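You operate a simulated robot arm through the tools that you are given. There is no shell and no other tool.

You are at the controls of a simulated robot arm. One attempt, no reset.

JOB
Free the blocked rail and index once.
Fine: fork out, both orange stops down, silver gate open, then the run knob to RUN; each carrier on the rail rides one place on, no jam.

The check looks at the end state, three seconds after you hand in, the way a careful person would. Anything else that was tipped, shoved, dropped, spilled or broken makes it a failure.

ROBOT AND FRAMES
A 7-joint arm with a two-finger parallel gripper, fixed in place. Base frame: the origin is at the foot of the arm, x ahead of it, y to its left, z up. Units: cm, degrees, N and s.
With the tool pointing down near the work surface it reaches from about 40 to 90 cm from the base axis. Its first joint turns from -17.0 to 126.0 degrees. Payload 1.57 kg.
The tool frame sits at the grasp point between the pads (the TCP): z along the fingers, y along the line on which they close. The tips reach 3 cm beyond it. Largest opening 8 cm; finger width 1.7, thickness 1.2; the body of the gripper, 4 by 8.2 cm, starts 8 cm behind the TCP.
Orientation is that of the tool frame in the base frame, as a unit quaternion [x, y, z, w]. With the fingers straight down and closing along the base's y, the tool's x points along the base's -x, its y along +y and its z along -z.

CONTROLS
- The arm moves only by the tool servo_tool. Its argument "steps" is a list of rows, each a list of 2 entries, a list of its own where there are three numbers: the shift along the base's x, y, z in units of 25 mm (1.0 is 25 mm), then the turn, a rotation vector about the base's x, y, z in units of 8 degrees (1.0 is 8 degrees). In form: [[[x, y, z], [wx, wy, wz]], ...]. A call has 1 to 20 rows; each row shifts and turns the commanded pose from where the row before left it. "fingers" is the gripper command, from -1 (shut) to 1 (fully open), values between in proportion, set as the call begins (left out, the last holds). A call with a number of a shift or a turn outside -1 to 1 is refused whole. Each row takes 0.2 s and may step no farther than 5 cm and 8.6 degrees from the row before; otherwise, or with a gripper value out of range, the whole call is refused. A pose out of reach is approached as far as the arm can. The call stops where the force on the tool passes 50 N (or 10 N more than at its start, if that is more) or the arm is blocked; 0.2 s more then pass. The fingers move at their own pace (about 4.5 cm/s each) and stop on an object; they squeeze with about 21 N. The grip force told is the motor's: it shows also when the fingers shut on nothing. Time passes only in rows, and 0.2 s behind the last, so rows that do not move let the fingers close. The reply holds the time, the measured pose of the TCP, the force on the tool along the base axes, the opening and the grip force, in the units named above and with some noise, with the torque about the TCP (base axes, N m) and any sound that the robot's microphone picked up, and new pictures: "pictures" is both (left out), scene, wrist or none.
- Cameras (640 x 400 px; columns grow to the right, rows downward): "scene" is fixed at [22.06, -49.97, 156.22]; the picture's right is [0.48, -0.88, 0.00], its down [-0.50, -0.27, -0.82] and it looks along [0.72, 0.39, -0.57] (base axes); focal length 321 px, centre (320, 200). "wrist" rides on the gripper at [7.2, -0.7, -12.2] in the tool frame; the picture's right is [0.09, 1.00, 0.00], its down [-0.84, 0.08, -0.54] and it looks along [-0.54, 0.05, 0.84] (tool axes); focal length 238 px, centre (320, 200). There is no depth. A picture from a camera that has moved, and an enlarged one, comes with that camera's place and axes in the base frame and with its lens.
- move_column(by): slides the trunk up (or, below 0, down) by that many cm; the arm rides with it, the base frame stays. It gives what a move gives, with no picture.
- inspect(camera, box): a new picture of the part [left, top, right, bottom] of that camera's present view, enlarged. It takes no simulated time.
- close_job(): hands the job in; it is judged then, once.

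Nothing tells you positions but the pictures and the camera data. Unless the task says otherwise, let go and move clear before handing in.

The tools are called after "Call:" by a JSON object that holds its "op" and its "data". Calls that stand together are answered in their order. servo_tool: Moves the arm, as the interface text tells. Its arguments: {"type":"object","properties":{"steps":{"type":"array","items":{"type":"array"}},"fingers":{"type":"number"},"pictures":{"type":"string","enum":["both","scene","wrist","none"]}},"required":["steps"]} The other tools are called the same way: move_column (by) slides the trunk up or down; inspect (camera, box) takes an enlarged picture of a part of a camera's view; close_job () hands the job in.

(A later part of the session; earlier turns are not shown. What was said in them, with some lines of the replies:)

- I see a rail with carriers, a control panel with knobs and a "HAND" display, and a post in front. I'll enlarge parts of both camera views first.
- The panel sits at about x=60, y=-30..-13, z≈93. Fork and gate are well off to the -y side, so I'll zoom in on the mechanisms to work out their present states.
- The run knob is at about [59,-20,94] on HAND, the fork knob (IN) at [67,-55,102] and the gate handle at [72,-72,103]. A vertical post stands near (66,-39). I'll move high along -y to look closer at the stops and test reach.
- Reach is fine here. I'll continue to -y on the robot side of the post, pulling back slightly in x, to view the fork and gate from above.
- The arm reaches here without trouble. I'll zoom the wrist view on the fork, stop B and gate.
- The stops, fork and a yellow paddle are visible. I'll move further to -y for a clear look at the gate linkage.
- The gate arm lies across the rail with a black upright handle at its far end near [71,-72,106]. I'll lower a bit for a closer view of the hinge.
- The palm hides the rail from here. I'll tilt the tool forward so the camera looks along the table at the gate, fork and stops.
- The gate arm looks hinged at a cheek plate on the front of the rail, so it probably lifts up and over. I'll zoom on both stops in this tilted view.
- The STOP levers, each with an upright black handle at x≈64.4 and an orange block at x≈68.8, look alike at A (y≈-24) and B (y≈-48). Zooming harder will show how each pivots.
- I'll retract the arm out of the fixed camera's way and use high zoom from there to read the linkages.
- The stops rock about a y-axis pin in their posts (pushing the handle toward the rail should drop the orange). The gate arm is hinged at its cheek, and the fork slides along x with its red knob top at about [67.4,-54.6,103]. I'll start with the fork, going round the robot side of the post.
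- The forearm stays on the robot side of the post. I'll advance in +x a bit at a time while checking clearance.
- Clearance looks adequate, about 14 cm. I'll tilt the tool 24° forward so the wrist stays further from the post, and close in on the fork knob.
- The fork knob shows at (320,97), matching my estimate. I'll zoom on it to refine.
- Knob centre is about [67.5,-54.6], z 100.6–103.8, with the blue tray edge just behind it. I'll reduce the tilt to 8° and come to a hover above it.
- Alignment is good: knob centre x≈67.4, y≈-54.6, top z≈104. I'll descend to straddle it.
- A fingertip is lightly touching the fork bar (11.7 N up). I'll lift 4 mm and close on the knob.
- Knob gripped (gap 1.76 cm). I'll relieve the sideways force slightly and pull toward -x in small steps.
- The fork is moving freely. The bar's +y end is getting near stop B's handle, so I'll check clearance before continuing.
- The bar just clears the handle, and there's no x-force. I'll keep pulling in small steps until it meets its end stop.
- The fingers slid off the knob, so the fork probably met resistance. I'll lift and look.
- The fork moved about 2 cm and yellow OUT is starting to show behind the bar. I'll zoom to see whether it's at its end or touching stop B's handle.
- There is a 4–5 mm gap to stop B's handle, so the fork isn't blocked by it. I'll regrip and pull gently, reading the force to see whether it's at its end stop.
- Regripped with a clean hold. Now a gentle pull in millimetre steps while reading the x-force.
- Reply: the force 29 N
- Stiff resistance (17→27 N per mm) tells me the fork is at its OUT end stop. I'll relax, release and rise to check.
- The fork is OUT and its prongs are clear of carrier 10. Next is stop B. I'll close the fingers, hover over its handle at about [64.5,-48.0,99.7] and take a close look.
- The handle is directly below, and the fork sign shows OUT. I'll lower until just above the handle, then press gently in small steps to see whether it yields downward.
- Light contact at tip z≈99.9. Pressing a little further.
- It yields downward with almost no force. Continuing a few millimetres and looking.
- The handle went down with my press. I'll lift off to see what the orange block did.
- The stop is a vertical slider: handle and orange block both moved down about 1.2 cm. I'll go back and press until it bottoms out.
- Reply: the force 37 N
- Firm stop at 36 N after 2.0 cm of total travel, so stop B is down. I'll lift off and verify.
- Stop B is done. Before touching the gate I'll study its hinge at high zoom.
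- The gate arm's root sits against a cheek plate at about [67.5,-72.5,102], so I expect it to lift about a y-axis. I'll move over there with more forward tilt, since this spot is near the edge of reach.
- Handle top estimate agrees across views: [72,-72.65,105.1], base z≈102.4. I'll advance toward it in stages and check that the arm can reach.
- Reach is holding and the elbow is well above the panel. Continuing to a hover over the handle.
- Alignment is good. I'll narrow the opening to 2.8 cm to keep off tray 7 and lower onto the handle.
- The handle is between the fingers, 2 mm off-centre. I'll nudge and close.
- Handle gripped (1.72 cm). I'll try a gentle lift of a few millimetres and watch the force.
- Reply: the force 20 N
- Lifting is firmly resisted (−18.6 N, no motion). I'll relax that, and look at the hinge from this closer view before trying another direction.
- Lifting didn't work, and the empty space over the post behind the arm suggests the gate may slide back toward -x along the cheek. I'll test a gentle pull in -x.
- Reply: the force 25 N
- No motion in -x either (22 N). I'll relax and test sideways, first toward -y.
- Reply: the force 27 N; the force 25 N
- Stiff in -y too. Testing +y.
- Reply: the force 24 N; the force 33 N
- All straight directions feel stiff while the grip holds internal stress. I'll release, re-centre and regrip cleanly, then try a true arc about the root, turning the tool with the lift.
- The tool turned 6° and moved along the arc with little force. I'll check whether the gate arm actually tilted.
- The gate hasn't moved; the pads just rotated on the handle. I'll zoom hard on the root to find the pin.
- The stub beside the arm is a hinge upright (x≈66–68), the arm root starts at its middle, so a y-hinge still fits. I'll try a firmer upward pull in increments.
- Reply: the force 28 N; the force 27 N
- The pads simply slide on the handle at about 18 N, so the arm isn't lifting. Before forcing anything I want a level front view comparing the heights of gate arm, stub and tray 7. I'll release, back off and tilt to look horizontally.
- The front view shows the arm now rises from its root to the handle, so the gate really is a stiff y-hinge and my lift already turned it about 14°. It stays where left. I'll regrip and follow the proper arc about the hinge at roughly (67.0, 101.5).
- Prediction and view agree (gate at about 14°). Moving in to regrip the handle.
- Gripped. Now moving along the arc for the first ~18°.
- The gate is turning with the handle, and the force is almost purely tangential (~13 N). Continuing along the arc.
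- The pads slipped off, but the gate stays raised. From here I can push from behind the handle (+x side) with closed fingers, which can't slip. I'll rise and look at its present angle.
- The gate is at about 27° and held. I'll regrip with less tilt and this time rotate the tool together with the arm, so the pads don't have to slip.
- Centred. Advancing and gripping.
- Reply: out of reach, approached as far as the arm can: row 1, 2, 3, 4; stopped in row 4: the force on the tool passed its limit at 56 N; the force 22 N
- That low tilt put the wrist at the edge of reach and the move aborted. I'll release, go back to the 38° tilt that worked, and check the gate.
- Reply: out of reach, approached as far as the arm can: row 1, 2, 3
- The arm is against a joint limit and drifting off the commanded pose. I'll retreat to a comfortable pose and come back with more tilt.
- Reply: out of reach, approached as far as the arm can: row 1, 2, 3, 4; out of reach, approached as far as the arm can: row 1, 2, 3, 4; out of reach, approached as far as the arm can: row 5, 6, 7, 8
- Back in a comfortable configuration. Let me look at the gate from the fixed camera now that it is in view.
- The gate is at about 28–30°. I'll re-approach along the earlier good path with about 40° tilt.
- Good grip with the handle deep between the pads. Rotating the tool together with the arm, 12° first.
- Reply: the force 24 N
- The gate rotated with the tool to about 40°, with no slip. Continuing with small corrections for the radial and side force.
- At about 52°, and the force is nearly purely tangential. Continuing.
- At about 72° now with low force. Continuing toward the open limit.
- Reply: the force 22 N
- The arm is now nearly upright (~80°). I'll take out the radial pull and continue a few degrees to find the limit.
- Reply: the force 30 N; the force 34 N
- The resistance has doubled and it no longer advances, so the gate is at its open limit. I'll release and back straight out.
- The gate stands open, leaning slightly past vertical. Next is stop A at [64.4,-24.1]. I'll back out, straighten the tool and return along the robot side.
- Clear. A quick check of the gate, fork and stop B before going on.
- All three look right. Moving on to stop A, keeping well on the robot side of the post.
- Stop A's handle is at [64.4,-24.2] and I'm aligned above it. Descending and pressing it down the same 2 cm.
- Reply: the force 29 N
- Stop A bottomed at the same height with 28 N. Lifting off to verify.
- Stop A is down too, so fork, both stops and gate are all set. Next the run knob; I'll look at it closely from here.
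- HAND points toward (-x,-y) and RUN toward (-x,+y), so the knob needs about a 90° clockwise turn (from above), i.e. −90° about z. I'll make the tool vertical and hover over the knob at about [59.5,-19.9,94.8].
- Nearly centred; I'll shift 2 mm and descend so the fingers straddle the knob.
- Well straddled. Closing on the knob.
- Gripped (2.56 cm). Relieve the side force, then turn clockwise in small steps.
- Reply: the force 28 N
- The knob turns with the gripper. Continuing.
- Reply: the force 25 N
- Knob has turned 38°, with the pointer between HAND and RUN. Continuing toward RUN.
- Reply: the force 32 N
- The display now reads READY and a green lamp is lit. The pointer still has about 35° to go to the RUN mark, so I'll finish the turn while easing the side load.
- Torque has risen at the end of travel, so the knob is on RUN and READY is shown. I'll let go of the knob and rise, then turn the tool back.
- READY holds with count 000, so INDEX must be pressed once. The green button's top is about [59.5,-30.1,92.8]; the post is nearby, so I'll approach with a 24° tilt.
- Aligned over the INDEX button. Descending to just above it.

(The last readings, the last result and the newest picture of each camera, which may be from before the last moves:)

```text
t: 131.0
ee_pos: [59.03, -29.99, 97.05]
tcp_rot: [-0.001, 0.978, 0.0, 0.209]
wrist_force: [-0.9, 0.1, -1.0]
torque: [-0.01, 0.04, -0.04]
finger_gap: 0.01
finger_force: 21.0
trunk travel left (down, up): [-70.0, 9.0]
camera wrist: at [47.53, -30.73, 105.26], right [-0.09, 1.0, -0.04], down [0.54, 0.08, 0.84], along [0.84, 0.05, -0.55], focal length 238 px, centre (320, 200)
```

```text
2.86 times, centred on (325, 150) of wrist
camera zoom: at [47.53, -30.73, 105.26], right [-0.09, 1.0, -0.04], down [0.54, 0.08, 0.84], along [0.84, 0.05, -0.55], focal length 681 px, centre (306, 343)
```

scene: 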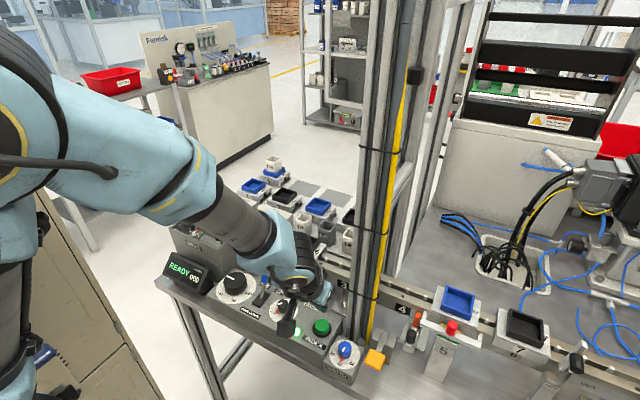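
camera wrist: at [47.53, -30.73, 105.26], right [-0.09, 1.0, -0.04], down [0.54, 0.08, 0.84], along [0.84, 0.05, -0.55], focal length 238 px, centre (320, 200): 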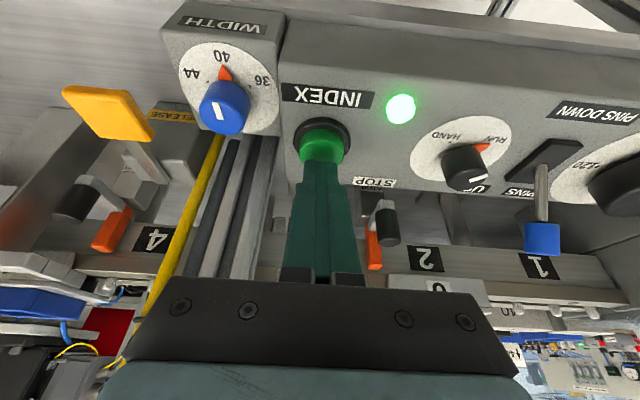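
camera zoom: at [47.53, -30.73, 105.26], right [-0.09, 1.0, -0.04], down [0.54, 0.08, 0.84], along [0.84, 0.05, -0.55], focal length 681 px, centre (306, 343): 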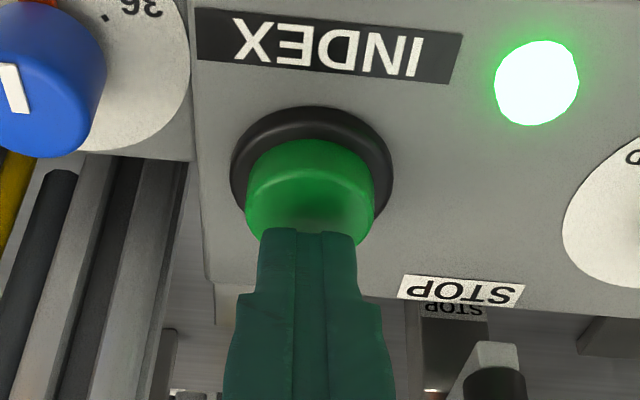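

Just above the button. Pressing in small steps.

Call:
{"op": "servo_tool", "data": {"steps": [[[0, 0, -0.1], [0, 0, 0]], [[0, 0, -0.1], [0, 0, 0]], [[0, 0, -0.1], [0, 0, 0]], [[0, 0, 0], [0, 0, 0]]], "pictures": "none"}}

```text
t: 132.0
ee_pos: [58.99, -30.03, 96.33]
tcp_rot: [0.0, 0.978, -0.001, 0.209]
wrist_force: [0.8, 0.0, 2.1]
torque: [0.01, -0.05, 0.03]
finger_gap: 0.0
finger_force: 20.7
trunk travel left (down, up): [-70.0, 9.0]
heard: click
```

A click was heard. Releasing the button at once and watching.

Call:
{"op": "servo_tool", "data": {"steps": [[[0, 0, 0.6], [0, 0, 0]], [[-0.3, 0, 1], [0, 0, 0]], [[-0.5, 0, 1], [0, 0, 0]]]}}

Call:
{"op": "inspect", "data": {"camera": "scene", "box": [150, 230, 370, 380]}}

Call:
{"op": "inspect", "data": {"camera": "scene", "box": [380, 270, 640, 400]}}

```text
t: 132.8
ee_pos: [56.87, -30.06, 102.82]
tcp_rot: [0.0, 0.978, -0.001, 0.208]
wrist_force: [-0.4, -0.6, -0.3]
torque: [-0.03, 0.02, 0.0]
finger_gap: 0.03
finger_force: 20.8
trunk travel left (down, up): [-70.0, 9.0]
camera wrist: at [45.41, -30.69, 110.93], right [-0.09, 1.0, -0.04], down [0.54, 0.08, 0.84], along [0.83, 0.05, -0.55], focal length 238 px, centre (320, 200)
```

scene: 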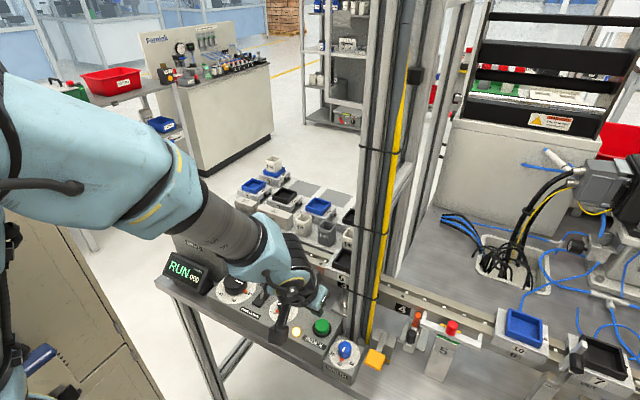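
wrist: 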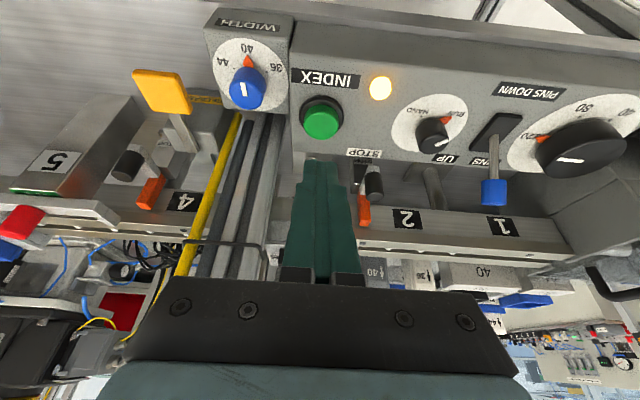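

```text
2.67 times, centred on (260, 305) of scene
camera zoom: at [22.06, -49.97, 156.22], right [0.48, -0.88, 0.0], down [-0.5, -0.27, -0.82], along [0.72, 0.39, -0.57], focal length 856 px, centre (480, -80)
```

zoom: 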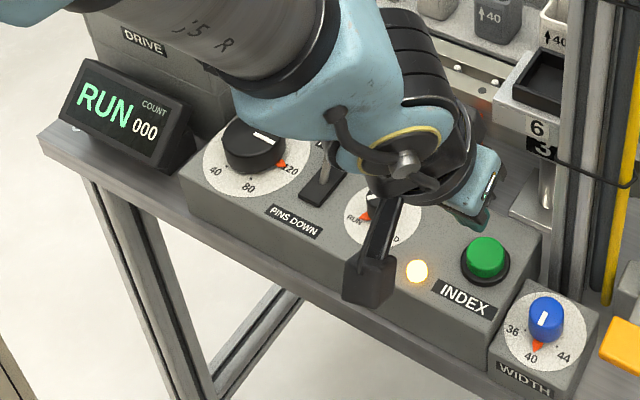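

```text
2.46 times, centred on (510, 335) of scene
camera zoom: at [22.06, -49.97, 156.22], right [0.48, -0.88, 0.0], down [-0.5, -0.27, -0.82], along [0.72, 0.39, -0.57], focal length 790 px, centre (-148, -132)
```

zoom: 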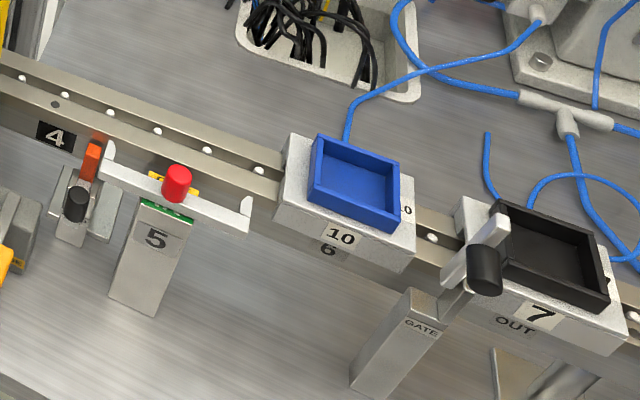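

The index is under way: carrier 10 is at place 6, 7 at OUT, 6 at 3, and the display reads RUN. I'll move clear and let the cycle finish.

Call:
{"op": "servo_tool", "data": {"steps": [[[-0.5, 0, 1], [0, 0.5, 0]], [[-0.3, 0.3, 1], [0, 0.5, 0]], [[-0.3, 0.5, 1], [0, 0.5, 0]], [[-0.2, 0.8, 1], [0, 0.5, 0]], [[0, 0.8, 1], [0, 0.5, 0]], [[0, 0.8, 1], [0, 0.5, 0]], [[0, 0.8, 1], [0, 0, 0]], [[0, 0.8, 0.5], [0, 0, 0]], [[0, 0, 0], [0, 0, 0]], [[0, 0, 0], [0, 0, 0]]], "fingers": 0}}

Call:
{"op": "inspect", "data": {"camera": "scene", "box": [150, 230, 370, 380]}}

Call:
{"op": "inspect", "data": {"camera": "scene", "box": [380, 270, 640, 400]}}

```text
t: 135.0
ee_pos: [53.83, -17.89, 121.59]
tcp_rot: [0.0, 1.0, -0.001, 0.001]
wrist_force: [0.9, 0.4, 0.5]
torque: [0.03, 0.02, -0.01]
finger_gap: 4.01
finger_force: 0.0
trunk travel left (down, up): [-70.0, 9.0]
camera wrist: at [46.63, -18.72, 133.76], right [-0.09, 1.0, 0.0], down [0.84, 0.08, 0.54], along [0.54, 0.05, -0.84], focal length 238 px, centre (320, 200)
```

scene: 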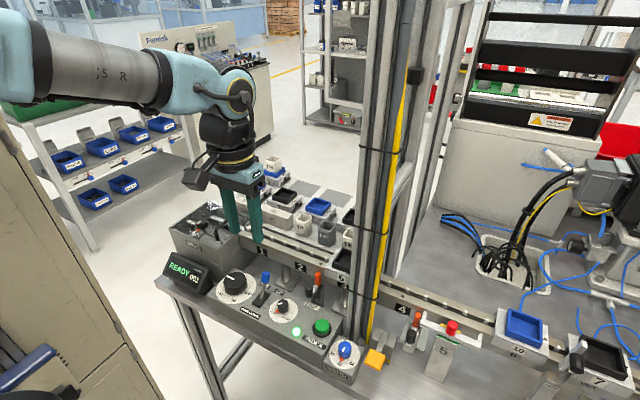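
wrist: 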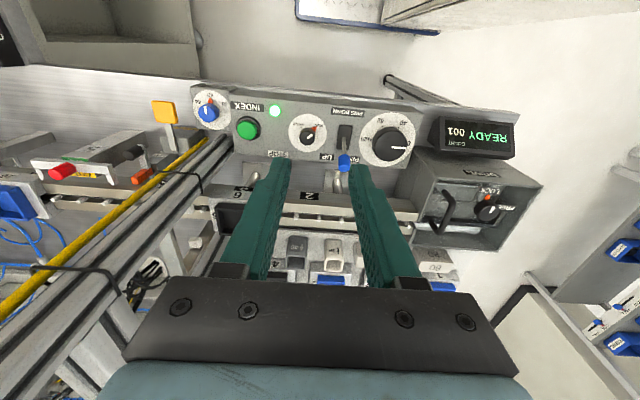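

```text
2.67 times, centred on (260, 305) of scene
camera zoom: at [22.06, -49.97, 156.22], right [0.48, -0.88, 0.0], down [-0.5, -0.27, -0.82], along [0.72, 0.39, -0.57], focal length 856 px, centre (480, -80)
```

zoom: 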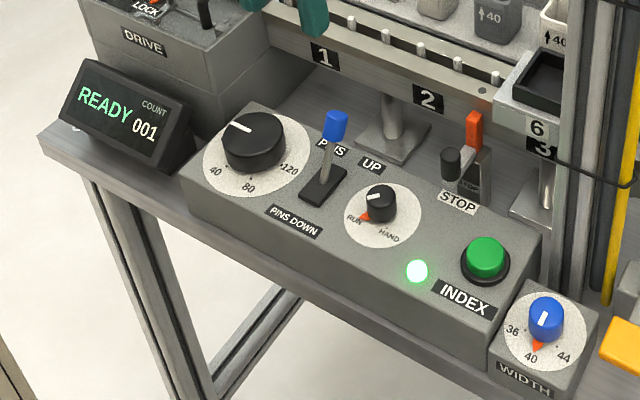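

```text
2.46 times, centred on (510, 335) of scene
camera zoom: at [22.06, -49.97, 156.22], right [0.48, -0.88, 0.0], down [-0.5, -0.27, -0.82], along [0.72, 0.39, -0.57], focal length 790 px, centre (-148, -132)
```

zoom: 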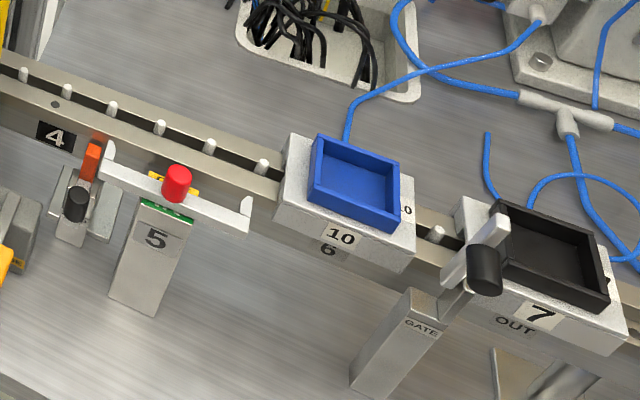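

The display shows READY, COUNT 001 with no jam. Carriers 6, 10 and 7 each moved one place (to 3, 6 and OUT), and fork, stops and gate are as required. The arm is clear and empty, so I'll hand in.

Call:
{"op": "close_job", "data": {}}

```text
The job is handed in.
```

The rail is freed and has been indexed once. I handed the job in with the display at READY, COUNT 001 and no jam.

- **Fork:** pulled out to its end stop, with OUT showing and the prongs clear of carrier 10.
- **Orange stops:** both pressed down about 2 cm until they bottomed.
- **Silver gate:** swung up to its limit, slightly past vertical, and it stays there. It was stiff. The gripper slipped off its handle once, and one pull stopped itself at 56 N when the arm ran out of reach. I saw no damage.
- **Run knob:** turned from HAND to RUN. That only gave READY, so I pressed the green INDEX button once to make the rail move.
- **Carriers:** 6 went from place 2 to 3, 10 from 5 to 6, and 7 from 6 to OUT.

I saw nothing else tipped, shoved or dropped. The gripper was empty and the arm clear when I handed in.
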